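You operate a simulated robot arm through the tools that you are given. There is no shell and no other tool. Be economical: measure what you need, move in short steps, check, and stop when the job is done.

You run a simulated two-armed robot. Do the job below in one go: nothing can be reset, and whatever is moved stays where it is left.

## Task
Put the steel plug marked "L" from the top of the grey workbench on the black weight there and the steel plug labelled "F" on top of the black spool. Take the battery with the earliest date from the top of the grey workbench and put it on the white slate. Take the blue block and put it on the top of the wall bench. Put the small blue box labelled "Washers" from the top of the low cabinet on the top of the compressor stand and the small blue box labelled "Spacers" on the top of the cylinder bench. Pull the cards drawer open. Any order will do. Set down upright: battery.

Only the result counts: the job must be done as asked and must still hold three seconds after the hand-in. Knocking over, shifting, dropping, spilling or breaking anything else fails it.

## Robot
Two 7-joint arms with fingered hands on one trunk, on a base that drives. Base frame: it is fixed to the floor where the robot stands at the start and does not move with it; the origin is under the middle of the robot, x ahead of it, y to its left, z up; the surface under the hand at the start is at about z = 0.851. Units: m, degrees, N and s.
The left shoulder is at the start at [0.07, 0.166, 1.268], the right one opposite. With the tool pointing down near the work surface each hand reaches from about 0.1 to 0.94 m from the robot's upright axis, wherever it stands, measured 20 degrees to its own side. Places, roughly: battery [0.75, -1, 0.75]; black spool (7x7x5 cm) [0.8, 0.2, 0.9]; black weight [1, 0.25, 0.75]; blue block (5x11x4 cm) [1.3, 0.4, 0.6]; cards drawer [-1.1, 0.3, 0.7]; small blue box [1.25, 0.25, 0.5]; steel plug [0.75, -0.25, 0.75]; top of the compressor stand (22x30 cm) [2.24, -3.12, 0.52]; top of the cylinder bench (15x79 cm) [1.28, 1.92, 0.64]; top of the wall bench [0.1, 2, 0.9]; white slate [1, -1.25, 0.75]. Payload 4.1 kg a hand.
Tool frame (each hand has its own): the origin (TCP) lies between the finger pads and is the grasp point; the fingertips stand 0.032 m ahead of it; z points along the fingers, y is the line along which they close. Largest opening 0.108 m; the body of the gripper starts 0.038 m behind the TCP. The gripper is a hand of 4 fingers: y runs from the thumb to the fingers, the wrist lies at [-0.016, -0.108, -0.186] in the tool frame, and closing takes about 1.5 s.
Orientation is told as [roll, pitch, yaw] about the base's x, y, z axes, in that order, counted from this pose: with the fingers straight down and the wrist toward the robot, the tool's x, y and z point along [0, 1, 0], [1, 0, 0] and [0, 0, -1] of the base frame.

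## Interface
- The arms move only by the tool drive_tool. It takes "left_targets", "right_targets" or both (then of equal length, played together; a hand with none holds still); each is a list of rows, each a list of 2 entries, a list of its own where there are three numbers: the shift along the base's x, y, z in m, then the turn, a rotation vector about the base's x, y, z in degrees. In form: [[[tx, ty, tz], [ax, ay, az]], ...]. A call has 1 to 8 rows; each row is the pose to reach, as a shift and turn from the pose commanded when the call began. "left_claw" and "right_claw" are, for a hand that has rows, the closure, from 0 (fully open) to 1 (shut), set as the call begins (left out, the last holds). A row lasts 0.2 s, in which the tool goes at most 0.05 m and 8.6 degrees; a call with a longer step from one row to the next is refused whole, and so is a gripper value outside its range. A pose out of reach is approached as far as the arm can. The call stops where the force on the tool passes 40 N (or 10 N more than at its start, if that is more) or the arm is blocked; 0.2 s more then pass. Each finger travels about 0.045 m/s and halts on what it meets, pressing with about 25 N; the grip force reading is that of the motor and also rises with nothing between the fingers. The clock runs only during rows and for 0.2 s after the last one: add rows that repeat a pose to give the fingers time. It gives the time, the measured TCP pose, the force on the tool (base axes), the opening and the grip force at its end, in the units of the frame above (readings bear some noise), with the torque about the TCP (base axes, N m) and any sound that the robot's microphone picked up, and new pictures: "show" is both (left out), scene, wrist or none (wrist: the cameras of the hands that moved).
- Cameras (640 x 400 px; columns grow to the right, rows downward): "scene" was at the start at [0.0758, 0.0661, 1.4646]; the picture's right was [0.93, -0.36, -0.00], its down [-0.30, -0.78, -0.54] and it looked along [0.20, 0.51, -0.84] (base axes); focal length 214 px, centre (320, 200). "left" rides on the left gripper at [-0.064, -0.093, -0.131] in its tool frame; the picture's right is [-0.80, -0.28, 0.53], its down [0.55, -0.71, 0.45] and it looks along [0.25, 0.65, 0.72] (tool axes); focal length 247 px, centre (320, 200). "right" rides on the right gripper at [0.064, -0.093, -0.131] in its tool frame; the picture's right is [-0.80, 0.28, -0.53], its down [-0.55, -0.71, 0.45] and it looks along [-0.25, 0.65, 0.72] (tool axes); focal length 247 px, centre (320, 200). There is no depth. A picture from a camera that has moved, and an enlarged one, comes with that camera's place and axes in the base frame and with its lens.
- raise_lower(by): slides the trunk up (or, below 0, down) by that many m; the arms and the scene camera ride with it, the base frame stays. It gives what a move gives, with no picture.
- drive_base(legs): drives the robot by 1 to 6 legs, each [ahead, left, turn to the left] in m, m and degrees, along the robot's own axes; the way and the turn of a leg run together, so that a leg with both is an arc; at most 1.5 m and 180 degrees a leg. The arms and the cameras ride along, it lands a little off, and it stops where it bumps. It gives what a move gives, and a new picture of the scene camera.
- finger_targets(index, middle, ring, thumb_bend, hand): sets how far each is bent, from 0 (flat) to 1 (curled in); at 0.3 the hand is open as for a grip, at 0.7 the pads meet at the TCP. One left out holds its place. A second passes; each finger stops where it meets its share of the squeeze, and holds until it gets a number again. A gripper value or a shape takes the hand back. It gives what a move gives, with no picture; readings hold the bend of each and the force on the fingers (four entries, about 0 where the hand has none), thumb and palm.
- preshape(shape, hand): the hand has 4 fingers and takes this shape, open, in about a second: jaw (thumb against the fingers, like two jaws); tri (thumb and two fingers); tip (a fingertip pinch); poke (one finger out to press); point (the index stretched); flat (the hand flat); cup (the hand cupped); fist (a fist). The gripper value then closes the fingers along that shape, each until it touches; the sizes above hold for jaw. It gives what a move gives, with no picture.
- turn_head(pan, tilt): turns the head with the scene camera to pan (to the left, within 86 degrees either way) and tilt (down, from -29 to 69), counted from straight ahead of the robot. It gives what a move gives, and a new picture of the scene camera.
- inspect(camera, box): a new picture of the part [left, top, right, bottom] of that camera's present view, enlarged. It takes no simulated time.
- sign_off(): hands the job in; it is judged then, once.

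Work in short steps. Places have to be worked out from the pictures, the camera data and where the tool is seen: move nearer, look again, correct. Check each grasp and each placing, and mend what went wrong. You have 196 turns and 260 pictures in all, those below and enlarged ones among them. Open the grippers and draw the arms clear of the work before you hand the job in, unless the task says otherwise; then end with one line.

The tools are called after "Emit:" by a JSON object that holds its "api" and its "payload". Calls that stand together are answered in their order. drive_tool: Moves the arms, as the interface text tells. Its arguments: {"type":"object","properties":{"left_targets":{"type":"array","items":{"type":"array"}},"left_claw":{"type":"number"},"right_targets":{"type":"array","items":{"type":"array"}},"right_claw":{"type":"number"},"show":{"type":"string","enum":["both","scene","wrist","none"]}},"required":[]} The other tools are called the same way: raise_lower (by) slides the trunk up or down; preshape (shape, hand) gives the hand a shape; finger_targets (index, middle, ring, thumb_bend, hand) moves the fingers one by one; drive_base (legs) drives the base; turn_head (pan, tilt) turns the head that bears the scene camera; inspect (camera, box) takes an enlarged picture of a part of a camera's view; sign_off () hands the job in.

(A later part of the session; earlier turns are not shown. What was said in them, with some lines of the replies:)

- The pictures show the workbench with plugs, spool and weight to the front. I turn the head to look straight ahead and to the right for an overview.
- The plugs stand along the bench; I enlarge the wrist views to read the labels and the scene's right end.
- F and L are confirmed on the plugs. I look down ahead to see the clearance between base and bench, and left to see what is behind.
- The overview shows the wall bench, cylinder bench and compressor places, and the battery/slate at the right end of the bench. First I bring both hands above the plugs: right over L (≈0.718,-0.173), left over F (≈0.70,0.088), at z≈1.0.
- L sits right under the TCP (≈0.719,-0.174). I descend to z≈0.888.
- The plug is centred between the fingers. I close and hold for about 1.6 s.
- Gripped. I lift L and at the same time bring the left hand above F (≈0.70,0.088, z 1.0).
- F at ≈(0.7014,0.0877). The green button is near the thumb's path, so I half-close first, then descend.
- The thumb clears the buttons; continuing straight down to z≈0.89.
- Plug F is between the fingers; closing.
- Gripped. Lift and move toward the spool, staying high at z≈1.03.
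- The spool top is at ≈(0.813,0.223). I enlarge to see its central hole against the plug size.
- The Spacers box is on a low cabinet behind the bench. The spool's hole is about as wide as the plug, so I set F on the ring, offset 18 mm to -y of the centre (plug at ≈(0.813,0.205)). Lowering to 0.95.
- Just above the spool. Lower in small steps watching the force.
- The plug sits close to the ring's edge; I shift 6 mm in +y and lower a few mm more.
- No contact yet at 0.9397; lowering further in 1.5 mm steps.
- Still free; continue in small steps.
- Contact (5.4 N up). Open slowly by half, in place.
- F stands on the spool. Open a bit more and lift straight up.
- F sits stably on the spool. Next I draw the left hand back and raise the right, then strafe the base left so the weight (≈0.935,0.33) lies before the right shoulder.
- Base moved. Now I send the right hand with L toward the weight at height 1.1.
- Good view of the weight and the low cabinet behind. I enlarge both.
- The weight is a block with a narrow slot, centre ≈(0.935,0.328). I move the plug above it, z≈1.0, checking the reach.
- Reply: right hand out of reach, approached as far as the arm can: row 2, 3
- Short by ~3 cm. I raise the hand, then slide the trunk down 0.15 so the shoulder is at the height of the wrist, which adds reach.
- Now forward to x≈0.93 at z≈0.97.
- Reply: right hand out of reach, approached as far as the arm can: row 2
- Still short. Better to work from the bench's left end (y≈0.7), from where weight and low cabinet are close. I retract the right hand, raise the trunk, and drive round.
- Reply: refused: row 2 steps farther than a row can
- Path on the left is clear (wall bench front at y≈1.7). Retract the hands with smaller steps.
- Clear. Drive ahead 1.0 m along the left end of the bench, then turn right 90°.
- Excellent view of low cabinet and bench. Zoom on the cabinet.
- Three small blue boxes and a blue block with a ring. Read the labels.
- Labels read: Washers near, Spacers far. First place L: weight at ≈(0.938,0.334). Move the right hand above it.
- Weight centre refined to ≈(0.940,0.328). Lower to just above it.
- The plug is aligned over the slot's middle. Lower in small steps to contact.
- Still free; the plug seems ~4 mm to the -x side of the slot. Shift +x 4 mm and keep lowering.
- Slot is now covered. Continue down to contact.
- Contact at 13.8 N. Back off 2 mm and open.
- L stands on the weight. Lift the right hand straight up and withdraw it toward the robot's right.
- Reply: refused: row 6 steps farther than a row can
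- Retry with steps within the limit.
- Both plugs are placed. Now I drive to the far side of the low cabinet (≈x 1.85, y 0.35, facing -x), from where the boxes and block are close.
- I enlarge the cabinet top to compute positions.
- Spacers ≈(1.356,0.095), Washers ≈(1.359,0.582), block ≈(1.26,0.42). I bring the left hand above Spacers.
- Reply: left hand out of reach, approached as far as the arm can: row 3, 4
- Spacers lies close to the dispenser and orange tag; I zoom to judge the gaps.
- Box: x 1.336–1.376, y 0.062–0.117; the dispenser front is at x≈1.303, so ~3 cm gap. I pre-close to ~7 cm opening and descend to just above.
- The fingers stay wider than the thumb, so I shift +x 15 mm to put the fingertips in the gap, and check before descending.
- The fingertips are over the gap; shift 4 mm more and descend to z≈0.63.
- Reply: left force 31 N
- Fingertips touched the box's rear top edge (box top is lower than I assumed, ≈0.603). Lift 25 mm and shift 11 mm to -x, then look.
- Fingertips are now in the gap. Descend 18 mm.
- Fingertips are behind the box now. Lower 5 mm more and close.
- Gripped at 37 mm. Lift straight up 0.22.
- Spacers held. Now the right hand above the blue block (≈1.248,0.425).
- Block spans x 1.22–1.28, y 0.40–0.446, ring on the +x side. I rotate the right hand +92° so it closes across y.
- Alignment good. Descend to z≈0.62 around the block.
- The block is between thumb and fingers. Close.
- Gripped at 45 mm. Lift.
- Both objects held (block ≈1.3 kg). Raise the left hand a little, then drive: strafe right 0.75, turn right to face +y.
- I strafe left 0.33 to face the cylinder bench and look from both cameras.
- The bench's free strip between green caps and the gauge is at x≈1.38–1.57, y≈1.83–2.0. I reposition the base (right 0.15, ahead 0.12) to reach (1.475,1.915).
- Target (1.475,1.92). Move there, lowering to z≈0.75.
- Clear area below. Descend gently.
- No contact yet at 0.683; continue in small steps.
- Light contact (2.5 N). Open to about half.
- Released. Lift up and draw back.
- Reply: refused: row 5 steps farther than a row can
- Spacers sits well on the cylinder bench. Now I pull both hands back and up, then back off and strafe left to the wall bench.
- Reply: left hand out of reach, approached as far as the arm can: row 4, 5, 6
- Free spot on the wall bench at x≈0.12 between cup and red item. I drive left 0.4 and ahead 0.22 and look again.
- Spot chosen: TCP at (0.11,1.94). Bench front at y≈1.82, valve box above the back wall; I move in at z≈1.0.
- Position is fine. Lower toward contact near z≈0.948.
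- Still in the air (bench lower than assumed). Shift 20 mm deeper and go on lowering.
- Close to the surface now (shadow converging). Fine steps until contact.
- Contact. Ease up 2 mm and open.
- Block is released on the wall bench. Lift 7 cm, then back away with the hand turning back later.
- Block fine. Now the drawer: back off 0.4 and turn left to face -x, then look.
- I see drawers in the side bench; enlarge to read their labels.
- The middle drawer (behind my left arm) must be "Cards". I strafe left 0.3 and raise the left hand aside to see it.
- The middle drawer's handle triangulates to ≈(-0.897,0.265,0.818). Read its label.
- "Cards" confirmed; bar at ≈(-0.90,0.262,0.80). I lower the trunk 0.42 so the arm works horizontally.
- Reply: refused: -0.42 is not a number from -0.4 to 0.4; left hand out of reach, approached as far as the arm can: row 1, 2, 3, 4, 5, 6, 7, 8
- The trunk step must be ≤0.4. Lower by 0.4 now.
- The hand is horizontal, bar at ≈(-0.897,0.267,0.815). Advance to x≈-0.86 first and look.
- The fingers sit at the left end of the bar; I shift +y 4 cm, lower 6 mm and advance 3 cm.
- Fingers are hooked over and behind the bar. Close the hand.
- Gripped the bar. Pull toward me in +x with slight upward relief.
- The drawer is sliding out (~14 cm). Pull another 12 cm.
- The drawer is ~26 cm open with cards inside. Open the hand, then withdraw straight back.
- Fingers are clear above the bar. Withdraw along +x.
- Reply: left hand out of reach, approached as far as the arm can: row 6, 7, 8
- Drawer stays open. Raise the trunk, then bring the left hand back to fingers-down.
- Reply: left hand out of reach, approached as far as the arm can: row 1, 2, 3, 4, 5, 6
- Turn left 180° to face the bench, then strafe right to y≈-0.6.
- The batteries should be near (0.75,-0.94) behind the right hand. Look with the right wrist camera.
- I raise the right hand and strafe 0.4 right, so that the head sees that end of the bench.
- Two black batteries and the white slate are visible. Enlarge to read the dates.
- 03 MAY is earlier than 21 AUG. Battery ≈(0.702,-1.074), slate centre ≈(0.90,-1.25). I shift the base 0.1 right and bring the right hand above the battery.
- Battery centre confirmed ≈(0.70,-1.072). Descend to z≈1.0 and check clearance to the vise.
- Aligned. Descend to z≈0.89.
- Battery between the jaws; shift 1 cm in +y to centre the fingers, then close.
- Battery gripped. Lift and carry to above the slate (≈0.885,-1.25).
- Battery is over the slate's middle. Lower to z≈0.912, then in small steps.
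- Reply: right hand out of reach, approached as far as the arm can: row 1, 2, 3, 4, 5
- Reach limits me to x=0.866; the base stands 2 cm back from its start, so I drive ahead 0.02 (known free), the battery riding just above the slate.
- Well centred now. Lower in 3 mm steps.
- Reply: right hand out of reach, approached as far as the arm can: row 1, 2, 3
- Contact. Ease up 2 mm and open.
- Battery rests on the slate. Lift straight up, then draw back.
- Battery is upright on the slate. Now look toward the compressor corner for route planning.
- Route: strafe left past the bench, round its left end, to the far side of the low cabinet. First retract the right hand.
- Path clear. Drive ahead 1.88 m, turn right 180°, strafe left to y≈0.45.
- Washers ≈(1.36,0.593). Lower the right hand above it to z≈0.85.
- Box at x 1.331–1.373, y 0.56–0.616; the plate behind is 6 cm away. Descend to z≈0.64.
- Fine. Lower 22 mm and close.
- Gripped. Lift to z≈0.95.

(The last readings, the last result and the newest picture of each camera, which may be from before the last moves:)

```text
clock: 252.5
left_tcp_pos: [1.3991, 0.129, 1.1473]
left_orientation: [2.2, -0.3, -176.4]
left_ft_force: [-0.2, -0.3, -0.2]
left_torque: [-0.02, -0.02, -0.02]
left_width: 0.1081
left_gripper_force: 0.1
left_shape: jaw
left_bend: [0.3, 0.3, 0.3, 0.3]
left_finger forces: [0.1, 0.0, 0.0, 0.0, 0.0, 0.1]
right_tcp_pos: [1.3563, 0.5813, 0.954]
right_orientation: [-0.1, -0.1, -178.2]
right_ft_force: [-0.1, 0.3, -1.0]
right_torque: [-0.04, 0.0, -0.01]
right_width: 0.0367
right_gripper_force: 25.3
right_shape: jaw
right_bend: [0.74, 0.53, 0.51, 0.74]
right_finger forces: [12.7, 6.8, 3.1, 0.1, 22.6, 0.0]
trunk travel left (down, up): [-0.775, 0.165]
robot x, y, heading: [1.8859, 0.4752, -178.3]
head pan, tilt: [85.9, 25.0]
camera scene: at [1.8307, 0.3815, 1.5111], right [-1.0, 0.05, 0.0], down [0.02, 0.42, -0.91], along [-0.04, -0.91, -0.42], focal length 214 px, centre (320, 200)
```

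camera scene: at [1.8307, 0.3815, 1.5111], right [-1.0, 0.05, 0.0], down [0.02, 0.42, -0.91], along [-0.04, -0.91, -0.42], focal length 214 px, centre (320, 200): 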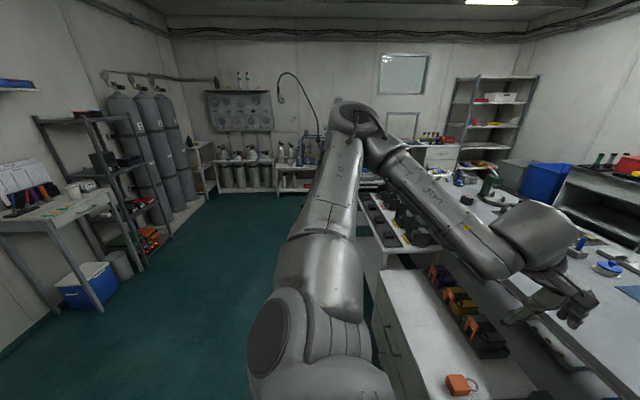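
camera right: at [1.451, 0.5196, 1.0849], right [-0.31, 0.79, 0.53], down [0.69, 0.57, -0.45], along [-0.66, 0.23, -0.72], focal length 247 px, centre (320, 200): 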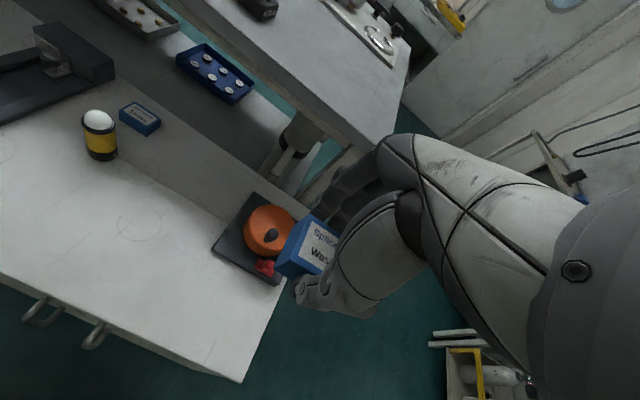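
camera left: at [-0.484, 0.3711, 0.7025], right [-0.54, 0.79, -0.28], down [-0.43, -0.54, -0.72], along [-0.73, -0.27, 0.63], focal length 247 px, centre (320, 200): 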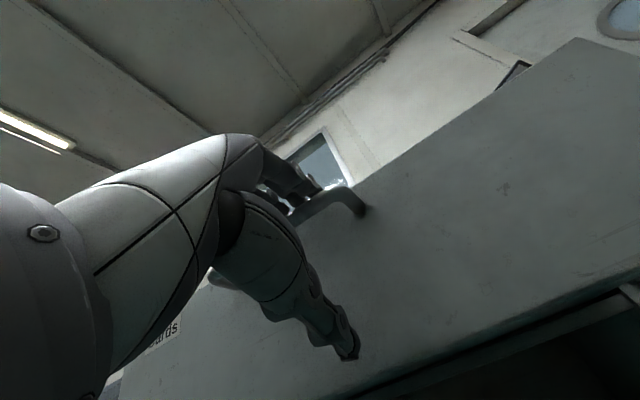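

Corridor toward -y is free. Turn left 90° to face -y and drive ahead ~1.9 m in two legs, then look.

Emit:
{"api": "drive_base", "payload": {"legs": [[0, 0, 90], [1.0, 0, 0], [0.9, 0, 0]]}}

Emit:
{"api": "turn_head", "payload": {"pan": 10, "tilt": 35}}

```text
clock: 266.1
left_tcp_pos: [2.3236, -1.9426, 1.1474]
left_orientation: [2.3, -0.2, -85.8]
left_ft_force: [0.3, -0.1, -0.2]
left_torque: [0.03, 0.0, 0.02]
left_width: 0.108
left_gripper_force: 0.1
left_shape: jaw
left_bend: [0.3, 0.3, 0.3, 0.3]
left_finger forces: [0.0, 0.1, 0.0, 0.0, 0.1, 0.0]
right_tcp_pos: [1.8727, -1.9918, 0.9537]
right_orientation: [-0.1, -0.1, -87.6]
right_ft_force: [0.6, 0.2, -0.1]
right_torque: [0.0, -0.03, 0.03]
right_width: 0.0368
right_gripper_force: 25.3
right_shape: jaw
right_bend: [0.74, 0.53, 0.51, 0.74]
right_finger forces: [12.5, 6.7, 3.1, 0.0, 22.3, 0.0]
trunk travel left (down, up): [-0.775, 0.165]
robot x, y, heading: [1.9722, -1.4625, -87.9]
head pan, tilt: [85.9, 25.0]
camera scene: at [2.0682, -1.5133, 1.5111], right [-0.03, -1.0, 0.0], down [-0.42, 0.01, -0.91], along [0.91, -0.03, -0.42], focal length 214 px, centre (320, 200)
```

scene: 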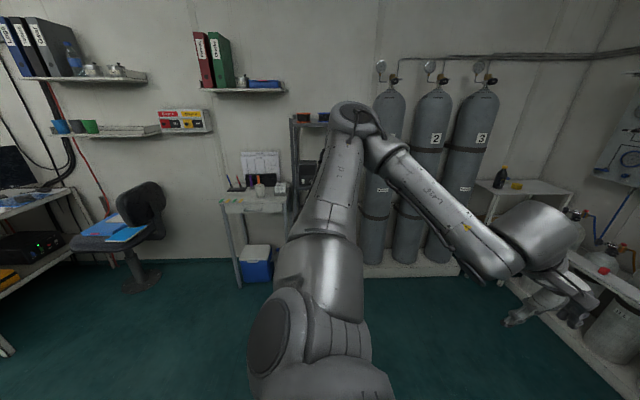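

```text
clock: 267.6
left_tcp_pos: [2.3234, -1.9437, 1.1481]
left_orientation: [2.3, -0.3, -85.7]
left_ft_force: [0.3, 0.1, 1.0]
left_torque: [-0.01, 0.0, 0.0]
left_width: 0.1083
left_gripper_force: 0.0
left_shape: jaw
left_bend: [0.3, 0.3, 0.3, 0.3]
left_finger forces: [0.0, 0.1, 0.0, 0.0, 0.1, 0.1]
right_tcp_pos: [1.8719, -1.9915, 0.9537]
right_orientation: [-0.1, 0.0, -87.6]
right_ft_force: [-0.4, -0.6, -0.4]
right_torque: [-0.03, -0.01, 0.01]
right_width: 0.0364
right_gripper_force: 25.2
right_shape: jaw
right_bend: [0.74, 0.53, 0.51, 0.74]
right_finger forces: [12.5, 6.7, 3.2, 0.1, 22.3, 0.0]
trunk travel left (down, up): [-0.775, 0.165]
robot x, y, heading: [1.9739, -1.458, -88.0]
head pan, tilt: [10.0, 35.0]
camera scene: at [1.9946, -1.5965, 1.4953], right [-0.98, -0.21, 0.0], down [-0.12, 0.56, -0.82], along [0.17, -0.8, -0.57], focal length 214 px, centre (320, 200)
```

scene: 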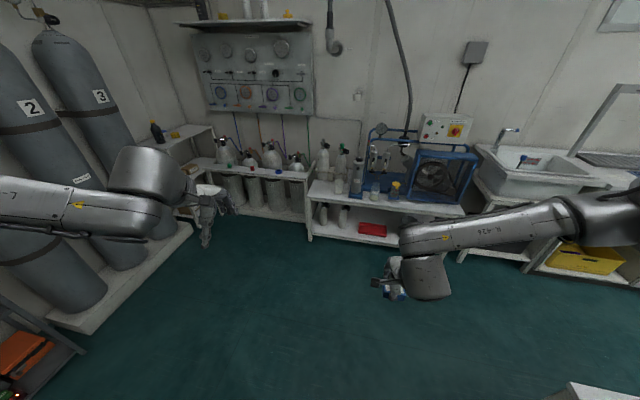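

Compressor stand ahead; enlarge its top to find the free area near (2.24,-3.12).

Emit:
{"api": "inspect", "payload": {"camera": "scene", "box": [290, 110, 500, 250]}}

```text
2.86 times, centred on (395, 180) of scene
camera zoom: at [1.9946, -1.5965, 1.4953], right [-0.98, -0.21, 0.0], down [-0.12, 0.56, -0.82], along [0.17, -0.8, -0.57], focal length 613 px, centre (106, 257)
```

zoom: 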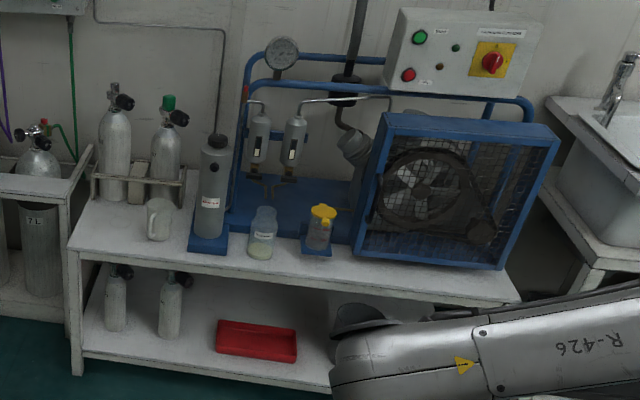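

Free spot left of the mug at ≈(2.28,-3.08). I drive left 0.42, then ahead 0.9.

Emit:
{"api": "drive_base", "payload": {"legs": [[0, 0.42, -2], [0.88, 0, 0]]}}

Emit:
{"api": "turn_head", "payload": {"pan": -10, "tilt": 50}}

Emit:
{"api": "inspect", "payload": {"camera": "right", "box": [0, 0, 640, 400]}}

```text
clock: 274.3
left_tcp_pos: [2.7126, -2.8233, 1.1481]
left_orientation: [2.3, -0.3, -88.6]
left_ft_force: [-0.4, 0.0, 0.5]
left_torque: [-0.02, 0.02, 0.03]
left_width: 0.1079
left_gripper_force: 0.1
left_shape: jaw
left_bend: [0.3, 0.3, 0.3, 0.3]
left_finger forces: [0.1, 0.1, 0.0, 0.0, 0.0, 0.0]
right_tcp_pos: [2.2593, -2.8505, 0.9547]
right_orientation: [-0.1, -0.1, -90.3]
right_ft_force: [0.4, 0.4, -0.2]
right_torque: [0.03, 0.02, -0.03]
right_width: 0.0365
right_gripper_force: 24.6
right_shape: jaw
right_bend: [0.74, 0.53, 0.51, 0.74]
right_finger forces: [12.5, 6.8, 3.1, 0.1, 22.4, 0.0]
trunk travel left (down, up): [-0.775, 0.165]
robot x, y, heading: [2.3873, -2.3249, -90.7]
head pan, tilt: [10.0, 35.0]
camera scene: at [2.4007, -2.4622, 1.4954], right [-0.99, -0.16, 0.0], down [-0.09, 0.57, -0.82], along [0.13, -0.81, -0.57], focal length 214 px, centre (320, 200)
```

scene: 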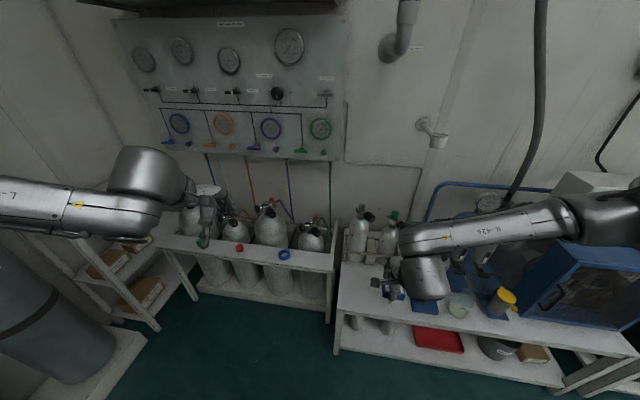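

```text
clock: 275.2
left_tcp_pos: [2.7137, -2.8249, 1.1476]
left_orientation: [2.3, -0.3, -88.6]
left_ft_force: [-0.4, -0.9, -0.6]
left_torque: [0.02, 0.02, 0.04]
left_width: 0.1081
left_gripper_force: 0.1
left_shape: jaw
left_bend: [0.3, 0.3, 0.3, 0.3]
left_finger forces: [0.1, 0.0, 0.0, 0.0, 0.0, 0.0]
right_tcp_pos: [2.2601, -2.8506, 0.9536]
right_orientation: [0.0, 0.0, -90.4]
right_ft_force: [-0.2, 0.2, 0.1]
right_torque: [0.03, -0.02, -0.03]
right_width: 0.0363
right_gripper_force: 24.8
right_shape: jaw
right_bend: [0.74, 0.53, 0.51, 0.74]
right_finger forces: [12.5, 6.7, 3.0, 0.1, 22.3, 0.0]
trunk travel left (down, up): [-0.775, 0.165]
robot x, y, heading: [2.3853, -2.326, -90.7]
head pan, tilt: [-10.0, 50.0]
camera scene: at [2.3723, -2.4515, 1.4736], right [-0.98, 0.18, 0.0], down [0.14, 0.75, -0.64], along [-0.12, -0.63, -0.77], focal length 214 px, centre (320, 200)
```

scene: 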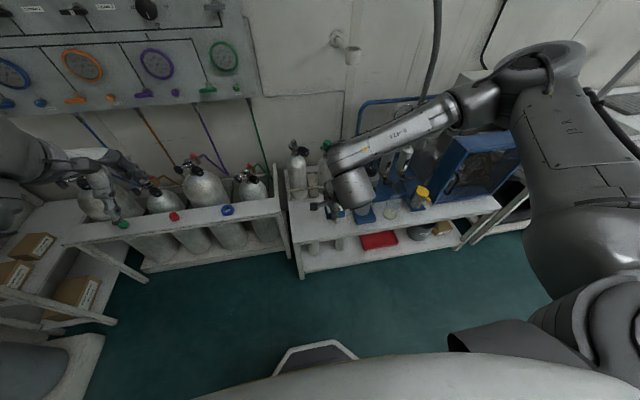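

```text
1.00 times, centred on (320, 200) of right (not enlarged: the box is as wide or as high as the picture)
camera zoom: at [2.3247, -2.7589, 1.0842], right [-0.8, -0.28, 0.53], down [-0.55, 0.71, -0.45], along [-0.25, -0.65, -0.72], focal length 247 px, centre (320, 200)
```

zoom: 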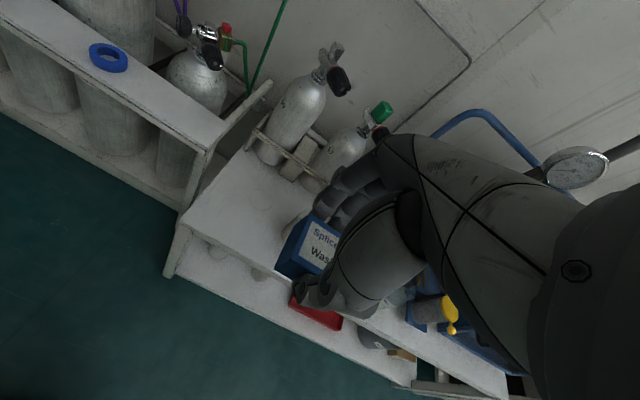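

Coordinates agree: free area around (2.30,-3.07). Drive ahead 0.12 for reach, then move the hand over.

Emit:
{"api": "drive_base", "payload": {"legs": [[0.12, 0, 0]]}}

Emit:
{"api": "drive_tool", "payload": {"right_targets": [[[0.01, -0.025, -0.035], [0, 0, 0]], [[0.02, -0.05, -0.07], [0, 0, 0]], [[0.03, -0.075, -0.105], [0, 0, 0]], [[0.038, -0.098, -0.145], [0, 0, 0]], [[0.038, -0.098, -0.19], [0, 0, 0]], [[0.038, -0.098, -0.235], [0, 0, 0]], [[0.038, -0.098, -0.28], [0, 0, 0]]], "show": "wrist"}}

```text
clock: 276.4
left_tcp_pos: [2.7133, -2.9438, 1.1492]
left_orientation: [2.3, -0.4, -88.5]
left_ft_force: [-0.7, 0.3, -0.2]
left_torque: [0.03, -0.01, 0.02]
left_width: 0.1081
left_gripper_force: 0.1
left_shape: jaw
left_bend: [0.3, 0.3, 0.3, 0.3]
left_finger forces: [0.0, 0.0, 0.0, 0.0, 0.0, 0.0]
right_tcp_pos: [2.2589, -2.9709, 0.9538]
right_orientation: [-0.1, -0.2, -90.3]
right_ft_force: [-0.8, -0.6, 0.0]
right_torque: [0.04, 0.0, -0.02]
right_width: 0.0368
right_gripper_force: 24.7
right_shape: jaw
right_bend: [0.74, 0.53, 0.51, 0.74]
right_finger forces: [12.5, 6.6, 3.1, 0.0, 22.3, 0.1]
trunk travel left (down, up): [-0.775, 0.165]
robot x, y, heading: [2.386, -2.4451, -91.0]
head pan, tilt: [-10.0, 50.0]
camera scene: at [2.3708, -2.5699, 1.4737], right [-0.98, 0.18, 0.0], down [0.14, 0.75, -0.64], along [-0.12, -0.63, -0.77], focal length 214 px, centre (320, 200)
```

scene: 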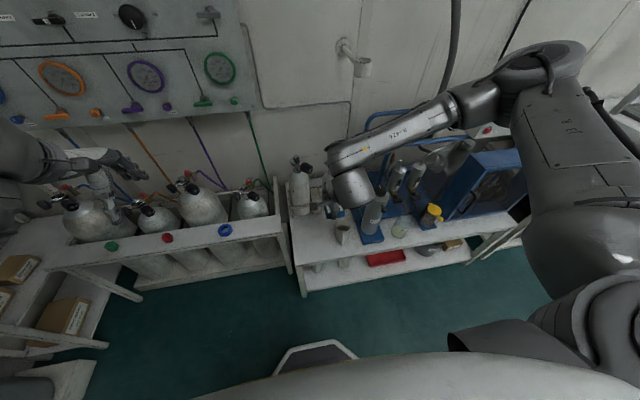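

```text
clock: 278.0
left_tcp_pos: [2.7127, -2.9449, 1.1483]
left_orientation: [2.3, -0.2, -88.4]
left_ft_force: [0.1, -0.5, 0.5]
left_torque: [-0.02, 0.01, -0.03]
left_width: 0.1081
left_gripper_force: 0.0
left_shape: jaw
left_bend: [0.3, 0.3, 0.3, 0.3]
left_finger forces: [0.0, 0.1, 0.0, 0.0, 0.0, 0.0]
right_tcp_pos: [2.2966, -3.0697, 0.6734]
right_orientation: [-0.1, -0.1, -90.4]
right_ft_force: [-0.6, 0.1, -0.7]
right_torque: [-0.02, -0.04, -0.03]
right_width: 0.0363
right_gripper_force: 25.1
right_shape: jaw
right_bend: [0.74, 0.53, 0.51, 0.74]
right_finger forces: [12.5, 6.8, 3.0, 0.0, 22.3, 0.0]
trunk travel left (down, up): [-0.775, 0.165]
robot x, y, heading: [2.3868, -2.4472, -90.6]
head pan, tilt: [-10.0, 50.0]
camera right: at [2.3612, -2.9773, 0.8036], right [-0.8, -0.28, 0.53], down [-0.55, 0.71, -0.45], along [-0.25, -0.65, -0.72], focal length 247 px, centre (320, 200)
```

right: 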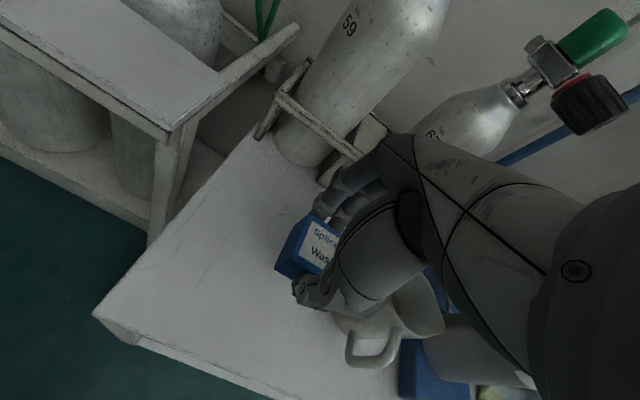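

The mug is ~6 cm to the right; I shift 15 mm to +x for margin and descend to 0.585.

Emit:
{"api": "drive_tool", "payload": {"right_targets": [[[0.015, -0.005, -0.03], [0, 0, 0]], [[0.015, -0.005, -0.06], [0, 0, 0]], [[0.015, -0.005, -0.08], [0, 0, 0]], [[0.015, -0.005, -0.09], [0, 0, 0]]], "show": "wrist"}}

```text
clock: 279.0
left_tcp_pos: [2.7125, -2.9444, 1.1481]
left_orientation: [2.4, -0.2, -88.5]
left_ft_force: [0.0, -0.3, -0.6]
left_torque: [-0.02, -0.02, 0.03]
left_width: 0.1079
left_gripper_force: 0.0
left_shape: jaw
left_bend: [0.3, 0.3, 0.3, 0.3]
left_finger forces: [0.0, 0.0, 0.0, 0.1, 0.1, 0.1]
right_tcp_pos: [2.3129, -3.0742, 0.5843]
right_orientation: [-0.1, -0.1, -90.3]
right_ft_force: [0.1, -0.3, 0.2]
right_torque: [0.05, 0.0, -0.02]
right_width: 0.0365
right_gripper_force: 25.0
right_shape: jaw
right_bend: [0.74, 0.53, 0.51, 0.74]
right_finger forces: [12.5, 6.7, 3.1, 0.0, 22.2, 0.0]
trunk travel left (down, up): [-0.775, 0.165]
robot x, y, heading: [2.3884, -2.4472, -90.5]
head pan, tilt: [-10.0, 50.0]
camera right: at [2.3771, -2.9813, 0.7149], right [-0.8, -0.28, 0.53], down [-0.55, 0.71, -0.45], along [-0.25, -0.65, -0.72], focal length 247 px, centre (320, 200)
```

right: 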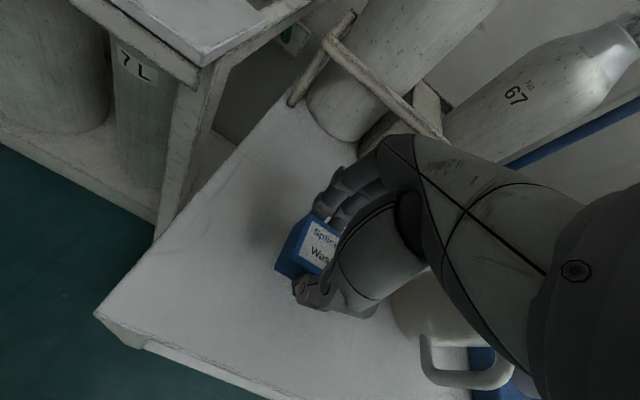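

Good margin. Fine descent to contact.

Emit:
{"api": "drive_tool", "payload": {"right_targets": [[[0, 0, -0.004], [0, 0, 0]], [[0, 0, -0.008], [0, 0, 0]], [[0, 0, -0.012], [0, 0, 0]], [[0, 0, -0.016], [0, 0, 0]]], "show": "none"}}

```text
clock: 280.0
left_tcp_pos: [2.7131, -2.9433, 1.1481]
left_orientation: [2.3, -0.3, -88.4]
left_ft_force: [-1.3, 0.5, -0.6]
left_torque: [0.0, -0.02, 0.01]
left_width: 0.1081
left_gripper_force: 0.1
left_shape: jaw
left_bend: [0.3, 0.3, 0.3, 0.3]
left_finger forces: [0.0, 0.0, 0.0, 0.1, 0.1, 0.1]
right_tcp_pos: [2.3118, -3.0743, 0.5667]
right_orientation: [-0.1, -0.1, -90.4]
right_ft_force: [-0.3, -0.2, -0.8]
right_torque: [0.0, 0.0, -0.01]
right_width: 0.0363
right_gripper_force: 25.1
right_shape: jaw
right_bend: [0.74, 0.53, 0.51, 0.74]
right_finger forces: [12.4, 6.7, 3.1, 0.1, 22.2, 0.1]
trunk travel left (down, up): [-0.775, 0.165]
robot x, y, heading: [2.3869, -2.4434, -90.7]
head pan, tilt: [-10.0, 50.0]
```

Emit:
{"api": "drive_tool", "payload": {"right_targets": [[[0, 0, -0.002], [0, 0, 0]], [[0, 0, -0.004], [0, 0, 0]], [[0, 0, -0.006], [0, 0, 0]], [[0, 0, -0.008], [0, 0, 0]]], "show": "none"}}

```text
clock: 281.0
left_tcp_pos: [2.7126, -2.9445, 1.1476]
left_orientation: [2.3, -0.3, -88.4]
left_ft_force: [0.1, -0.2, -0.9]
left_torque: [0.0, 0.01, 0.02]
left_width: 0.1081
left_gripper_force: 0.0
left_shape: jaw
left_bend: [0.3, 0.3, 0.3, 0.3]
left_finger forces: [0.0, 0.0, 0.0, 0.1, 0.0, 0.0]
right_tcp_pos: [2.312, -3.074, 0.5594]
right_orientation: [-0.1, -0.1, -90.3]
right_ft_force: [-0.1, 0.2, 0.5]
right_torque: [-0.04, -0.03, 0.01]
right_width: 0.0365
right_gripper_force: 25.0
right_shape: jaw
right_bend: [0.74, 0.53, 0.51, 0.74]
right_finger forces: [12.4, 6.8, 3.0, 0.0, 22.3, 0.0]
trunk travel left (down, up): [-0.775, 0.165]
robot x, y, heading: [2.3841, -2.4476, -90.7]
head pan, tilt: [-10.0, 50.0]
```

Emit:
{"api": "drive_tool", "payload": {"right_targets": [[[0, 0, -0.002], [0, 0, 0]], [[0, 0, -0.004], [0, 0, 0]], [[0, 0, -0.006], [0, 0, 0]]], "show": "wrist"}}

```text
clock: 281.8
left_tcp_pos: [2.7131, -2.9403, 1.1492]
left_orientation: [2.3, -0.5, -88.5]
left_ft_force: [-0.6, 0.9, -0.1]
left_torque: [0.02, 0.03, 0.01]
left_width: 0.1079
left_gripper_force: 0.0
left_shape: jaw
left_bend: [0.3, 0.3, 0.3, 0.3]
left_finger forces: [0.0, 0.1, 0.0, 0.1, 0.0, 0.0]
right_tcp_pos: [2.3122, -3.074, 0.5571]
right_orientation: [-0.1, -0.5, -90.3]
right_ft_force: [-2.4, -1.3, 31.8]
right_torque: [0.01, 0.1, 0.02]
right_width: 0.0385
right_gripper_force: 25.0
right_shape: jaw
right_bend: [0.74, 0.53, 0.51, 0.74]
right_finger forces: [15.6, 9.0, 4.0, 0.0, 27.7, 0.1]
trunk travel left (down, up): [-0.775, 0.165]
robot x, y, heading: [2.3844, -2.4431, -90.4]
head pan, tilt: [-10.0, 50.0]
camera right: at [2.3766, -2.9809, 0.6875], right [-0.8, -0.27, 0.54], down [-0.55, 0.71, -0.45], along [-0.25, -0.65, -0.71], focal length 247 px, centre (320, 200)
```

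right: 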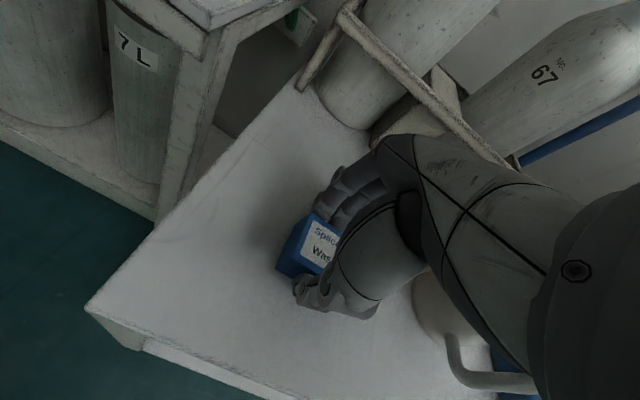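

Firm contact. Ease up 4 mm and open to ~7 cm.

Emit:
{"api": "drive_tool", "payload": {"right_targets": [[[0, 0, 0.004], [0, 0, 0]], [[0, 0, 0.004], [0, 0, 0]], [[0, 0, 0.004], [0, 0, 0]], [[0, 0, 0.004], [0, 0, 0]], [[0, 0, 0.004], [0, 0, 0]], [[0, 0, 0.004], [0, 0, 0]]], "right_claw": 0.25, "show": "wrist"}}

```text
clock: 283.2
left_tcp_pos: [2.7119, -2.944, 1.1484]
left_orientation: [2.3, -0.3, -88.5]
left_ft_force: [-0.4, -0.4, -0.3]
left_torque: [0.01, -0.04, 0.01]
left_width: 0.1079
left_gripper_force: 0.0
left_shape: jaw
left_bend: [0.3, 0.3, 0.3, 0.3]
left_finger forces: [0.0, 0.0, 0.0, 0.0, 0.1, 0.1]
right_tcp_pos: [2.3116, -3.0743, 0.5577]
right_orientation: [-0.1, -0.1, -90.2]
right_ft_force: [-0.1, -0.6, 0.2]
right_torque: [0.02, 0.0, -0.02]
right_width: 0.0807
right_gripper_force: 0.0
right_shape: jaw
right_bend: [0.26, 0.36, 0.34, 0.58]
right_finger forces: [0.0, 0.0, 0.1, 0.0, 0.0, 0.0]
trunk travel left (down, up): [-0.775, 0.165]
robot x, y, heading: [2.3849, -2.4472, -90.5]
head pan, tilt: [-10.0, 50.0]
camera right: at [2.3765, -2.9813, 0.688], right [-0.8, -0.28, 0.53], down [-0.55, 0.71, -0.45], along [-0.25, -0.65, -0.72], focal length 247 px, centre (320, 200)
```

right: 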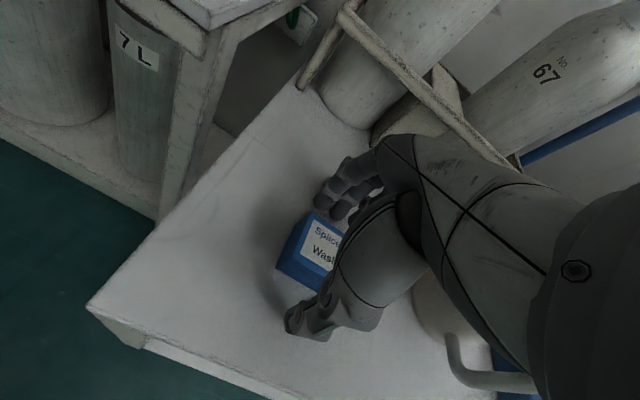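

Released. Lift straight up, then draw back.

Emit:
{"api": "drive_tool", "payload": {"right_targets": [[[0, 0, 0.02], [0, 0, 0]], [[0, 0, 0.06], [0, 0, 0]], [[0, 0, 0.105], [0, 0, 0]], [[0, 0, 0.15], [0, 0, 0]], [[0, 0, 0.195], [0, 0, 0]], [[0, 0, 0.24], [0, 0, 0]], [[0, 0.03, 0.275], [0, 0, 0]], [[0, 0.06, 0.31], [0, 0, 0]]], "show": "wrist"}}

```text
clock: 285.0
left_tcp_pos: [2.711, -2.942, 1.1477]
left_orientation: [2.3, -0.3, -88.5]
left_ft_force: [-0.1, -0.2, -0.6]
left_torque: [-0.02, 0.0, 0.01]
left_width: 0.1082
left_gripper_force: 0.1
left_shape: jaw
left_bend: [0.3, 0.3, 0.3, 0.3]
left_finger forces: [0.0, 0.0, 0.1, 0.0, 0.1, 0.1]
right_tcp_pos: [2.3097, -3.0128, 0.8688]
right_orientation: [-0.1, -0.2, -90.4]
right_ft_force: [-0.1, 0.3, 0.5]
right_torque: [0.0, 0.02, -0.01]
right_width: 0.0808
right_gripper_force: 0.1
right_shape: jaw
right_bend: [0.26, 0.36, 0.34, 0.58]
right_finger forces: [0.0, 0.0, 0.0, 0.0, 0.0, 0.0]
trunk travel left (down, up): [-0.775, 0.165]
robot x, y, heading: [2.3861, -2.4452, -90.7]
head pan, tilt: [-10.0, 50.0]
camera right: at [2.3743, -2.9206, 0.9989], right [-0.8, -0.28, 0.53], down [-0.55, 0.71, -0.45], along [-0.25, -0.65, -0.72], focal length 247 px, centre (320, 200)
```

right: 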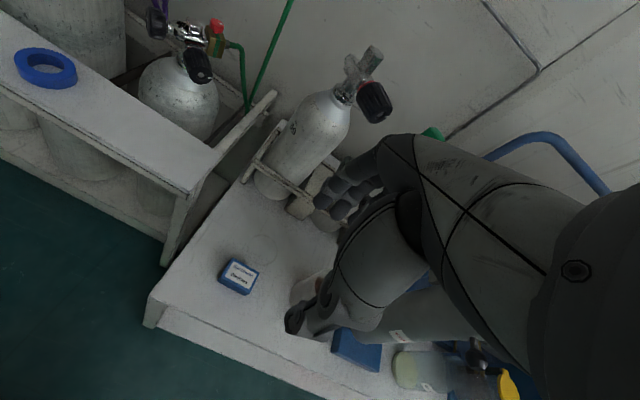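

Washers stands on the compressor stand. Back away with both hands open and verify.

Emit:
{"api": "drive_tool", "payload": {"right_targets": [[[0, 0.02, 0.04], [0, 0, 0]], [[0, 0.04, 0.08], [0, 0, 0]], [[0, 0.06, 0.12], [0, 0, 0]]], "right_claw": 0, "show": "none"}}

Emit:
{"api": "drive_base", "payload": {"legs": [[-0.6, 0, 0]]}}

Emit:
{"api": "turn_head", "payload": {"pan": 0, "tilt": 40}}

Emit:
{"api": "turn_head", "payload": {"pan": -86, "tilt": 25}}

```text
clock: 285.8
left_tcp_pos: [2.7121, -2.9422, 1.1484]
left_orientation: [2.3, -0.3, -88.6]
left_ft_force: [1.1, -0.9, 0.0]
left_torque: [0.01, -0.04, -0.03]
left_width: 0.1078
left_gripper_force: 0.0
left_shape: jaw
left_bend: [0.3, 0.3, 0.3, 0.3]
left_finger forces: [0.0, 0.1, 0.0, 0.0, 0.0, 0.0]
right_tcp_pos: [2.3105, -2.9544, 0.9857]
right_orientation: [-0.1, -0.1, -90.3]
right_ft_force: [0.1, -0.6, -0.4]
right_torque: [0.0, 0.01, 0.0]
right_width: 0.1076
right_gripper_force: 0.0
right_shape: jaw
right_bend: [0.3, 0.3, 0.3, 0.3]
right_finger forces: [0.0, 0.0, 0.0, 0.0, 0.0, 0.0]
trunk travel left (down, up): [-0.775, 0.165]
robot x, y, heading: [2.3877, -2.4447, -90.7]
head pan, tilt: [-10.0, 50.0]
```

```text
clock: 289.2
left_tcp_pos: [2.7189, -2.3443, 1.1474]
left_orientation: [2.3, -0.2, -88.9]
left_ft_force: [-0.4, -0.4, 0.1]
left_torque: [0.0, 0.03, 0.0]
left_width: 0.108
left_gripper_force: 0.0
left_shape: jaw
left_bend: [0.3, 0.3, 0.3, 0.3]
left_finger forces: [0.0, 0.0, 0.0, 0.1, 0.0, 0.1]
right_tcp_pos: [2.3165, -2.3518, 0.986]
right_orientation: [-0.1, -0.1, -90.6]
right_ft_force: [-0.2, -0.4, -0.1]
right_torque: [0.0, 0.01, 0.04]
right_width: 0.1077
right_gripper_force: 0.1
right_shape: jaw
right_bend: [0.3, 0.3, 0.3, 0.3]
right_finger forces: [0.0, 0.0, 0.0, 0.1, 0.0, 0.0]
trunk travel left (down, up): [-0.775, 0.165]
robot x, y, heading: [2.3922, -1.8426, -91.1]
head pan, tilt: [-10.0, 50.0]
camera scene: at [2.3785, -1.9692, 1.4735], right [-0.98, 0.19, 0.0], down [0.15, 0.75, -0.64], along [-0.12, -0.63, -0.77], focal length 214 px, centre (320, 200)
```

scene: 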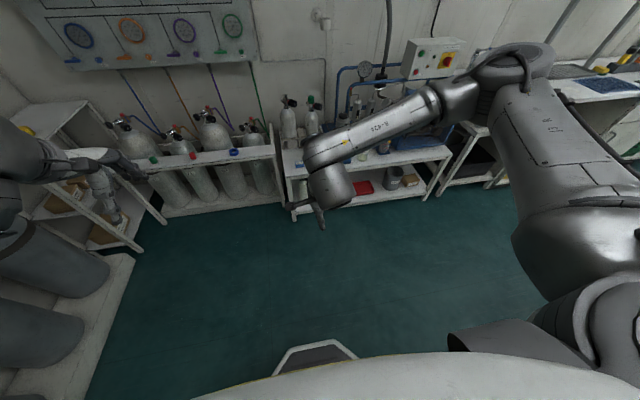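

```text
clock: 289.9
left_tcp_pos: [2.7182, -2.3429, 1.1482]
left_orientation: [2.3, -0.3, -88.8]
left_ft_force: [0.3, 0.6, -0.1]
left_torque: [0.0, -0.02, -0.04]
left_width: 0.1081
left_gripper_force: 0.2
left_shape: jaw
left_bend: [0.3, 0.3, 0.3, 0.3]
left_finger forces: [0.1, 0.0, 0.0, 0.1, 0.0, 0.1]
right_tcp_pos: [2.3162, -2.3502, 0.9865]
right_orientation: [-0.2, -0.1, -90.6]
right_ft_force: [-0.4, -0.5, 0.8]
right_torque: [0.01, 0.01, -0.03]
right_width: 0.1077
right_gripper_force: 0.1
right_shape: jaw
right_bend: [0.3, 0.3, 0.3, 0.3]
right_finger forces: [0.0, 0.0, 0.0, 0.1, 0.0, 0.0]
trunk travel left (down, up): [-0.775, 0.165]
robot x, y, heading: [2.392, -1.8428, -91.0]
head pan, tilt: [0.0, 40.0]
camera scene: at [2.3917, -1.9775, 1.4878], right [-1.0, 0.02, 0.0], down [0.01, 0.64, -0.77], along [-0.01, -0.77, -0.64], focal length 214 px, centre (320, 200)
```

scene: 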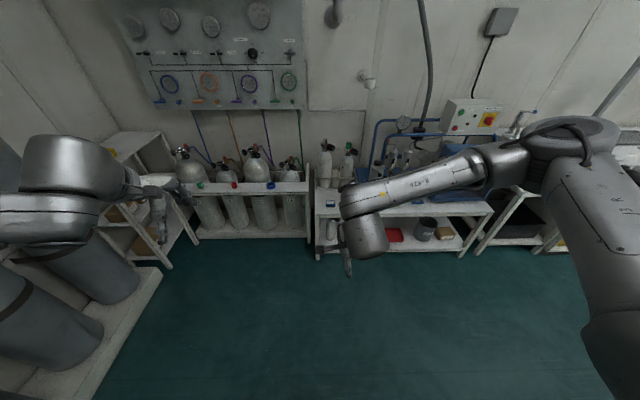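

```text
clock: 291.5
left_tcp_pos: [2.718, -2.3432, 1.1485]
left_orientation: [2.3, -0.3, -88.8]
left_ft_force: [0.0, -0.6, 0.0]
left_torque: [-0.01, 0.02, 0.03]
left_width: 0.1079
left_gripper_force: 0.0
left_shape: jaw
left_bend: [0.3, 0.3, 0.3, 0.3]
left_finger forces: [0.0, 0.1, 0.0, 0.1, 0.0, 0.0]
right_tcp_pos: [2.3158, -2.3501, 0.9883]
right_orientation: [-0.1, -0.1, -90.6]
right_ft_force: [0.3, -0.6, 0.6]
right_torque: [-0.01, 0.01, 0.0]
right_width: 0.1079
right_gripper_force: 0.1
right_shape: jaw
right_bend: [0.3, 0.3, 0.3, 0.3]
right_finger forces: [0.1, 0.1, 0.0, 0.1, 0.0, 0.0]
trunk travel left (down, up): [-0.775, 0.165]
robot x, y, heading: [2.393, -1.8466, -90.8]
head pan, tilt: [-85.9, 25.0]
camera scene: at [2.3011, -1.8981, 1.5111], right [-0.05, 1.0, 0.0], down [0.42, 0.02, -0.91], along [-0.9, -0.05, -0.42], focal length 214 px, centre (320, 200)
```

scene: 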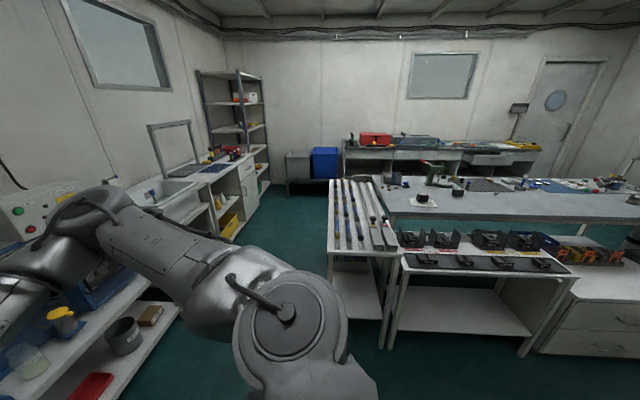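

Quick zoom to verify drawer, battery and plugs from here.

Emit:
{"api": "inspect", "payload": {"camera": "scene", "box": [400, 140, 640, 230]}}

```text
2.67 times, centred on (520, 185) of scene
camera zoom: at [2.3011, -1.8981, 1.5111], right [-0.05, 1.0, 0.0], down [0.42, 0.02, -0.91], along [-0.9, -0.05, -0.42], focal length 572 px, centre (-213, 240)
```

zoom: 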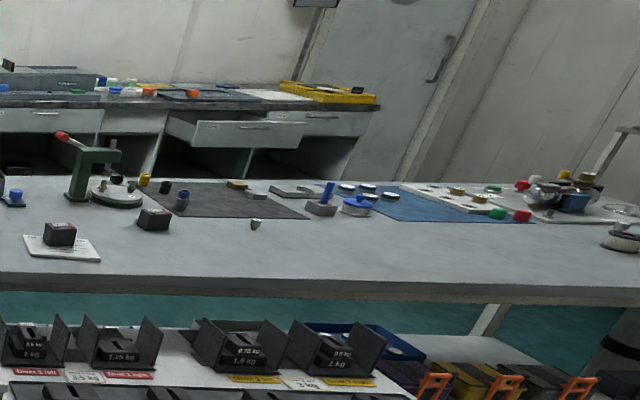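

The drawer is open, the battery is upright on the slate, and the plugs, boxes and block are placed with both hands open and clear. Handing in.

Emit:
{"api": "sign_off", "payload": {}}

```text
The job is handed in.
```

The job is handed in: plug L is on the black weight, plug F is on the spool, and the 03 MAY battery stands upright on the white slate. The blue block is on the wall bench, Washers is on the compressor stand, Spacers is on the cylinder bench, and the cards drawer is open about 26 cm. I saw each of these in place when I set it down. In the last look before hand-in, the drawer and battery were still right; the rest were out of view or too far off to check again.
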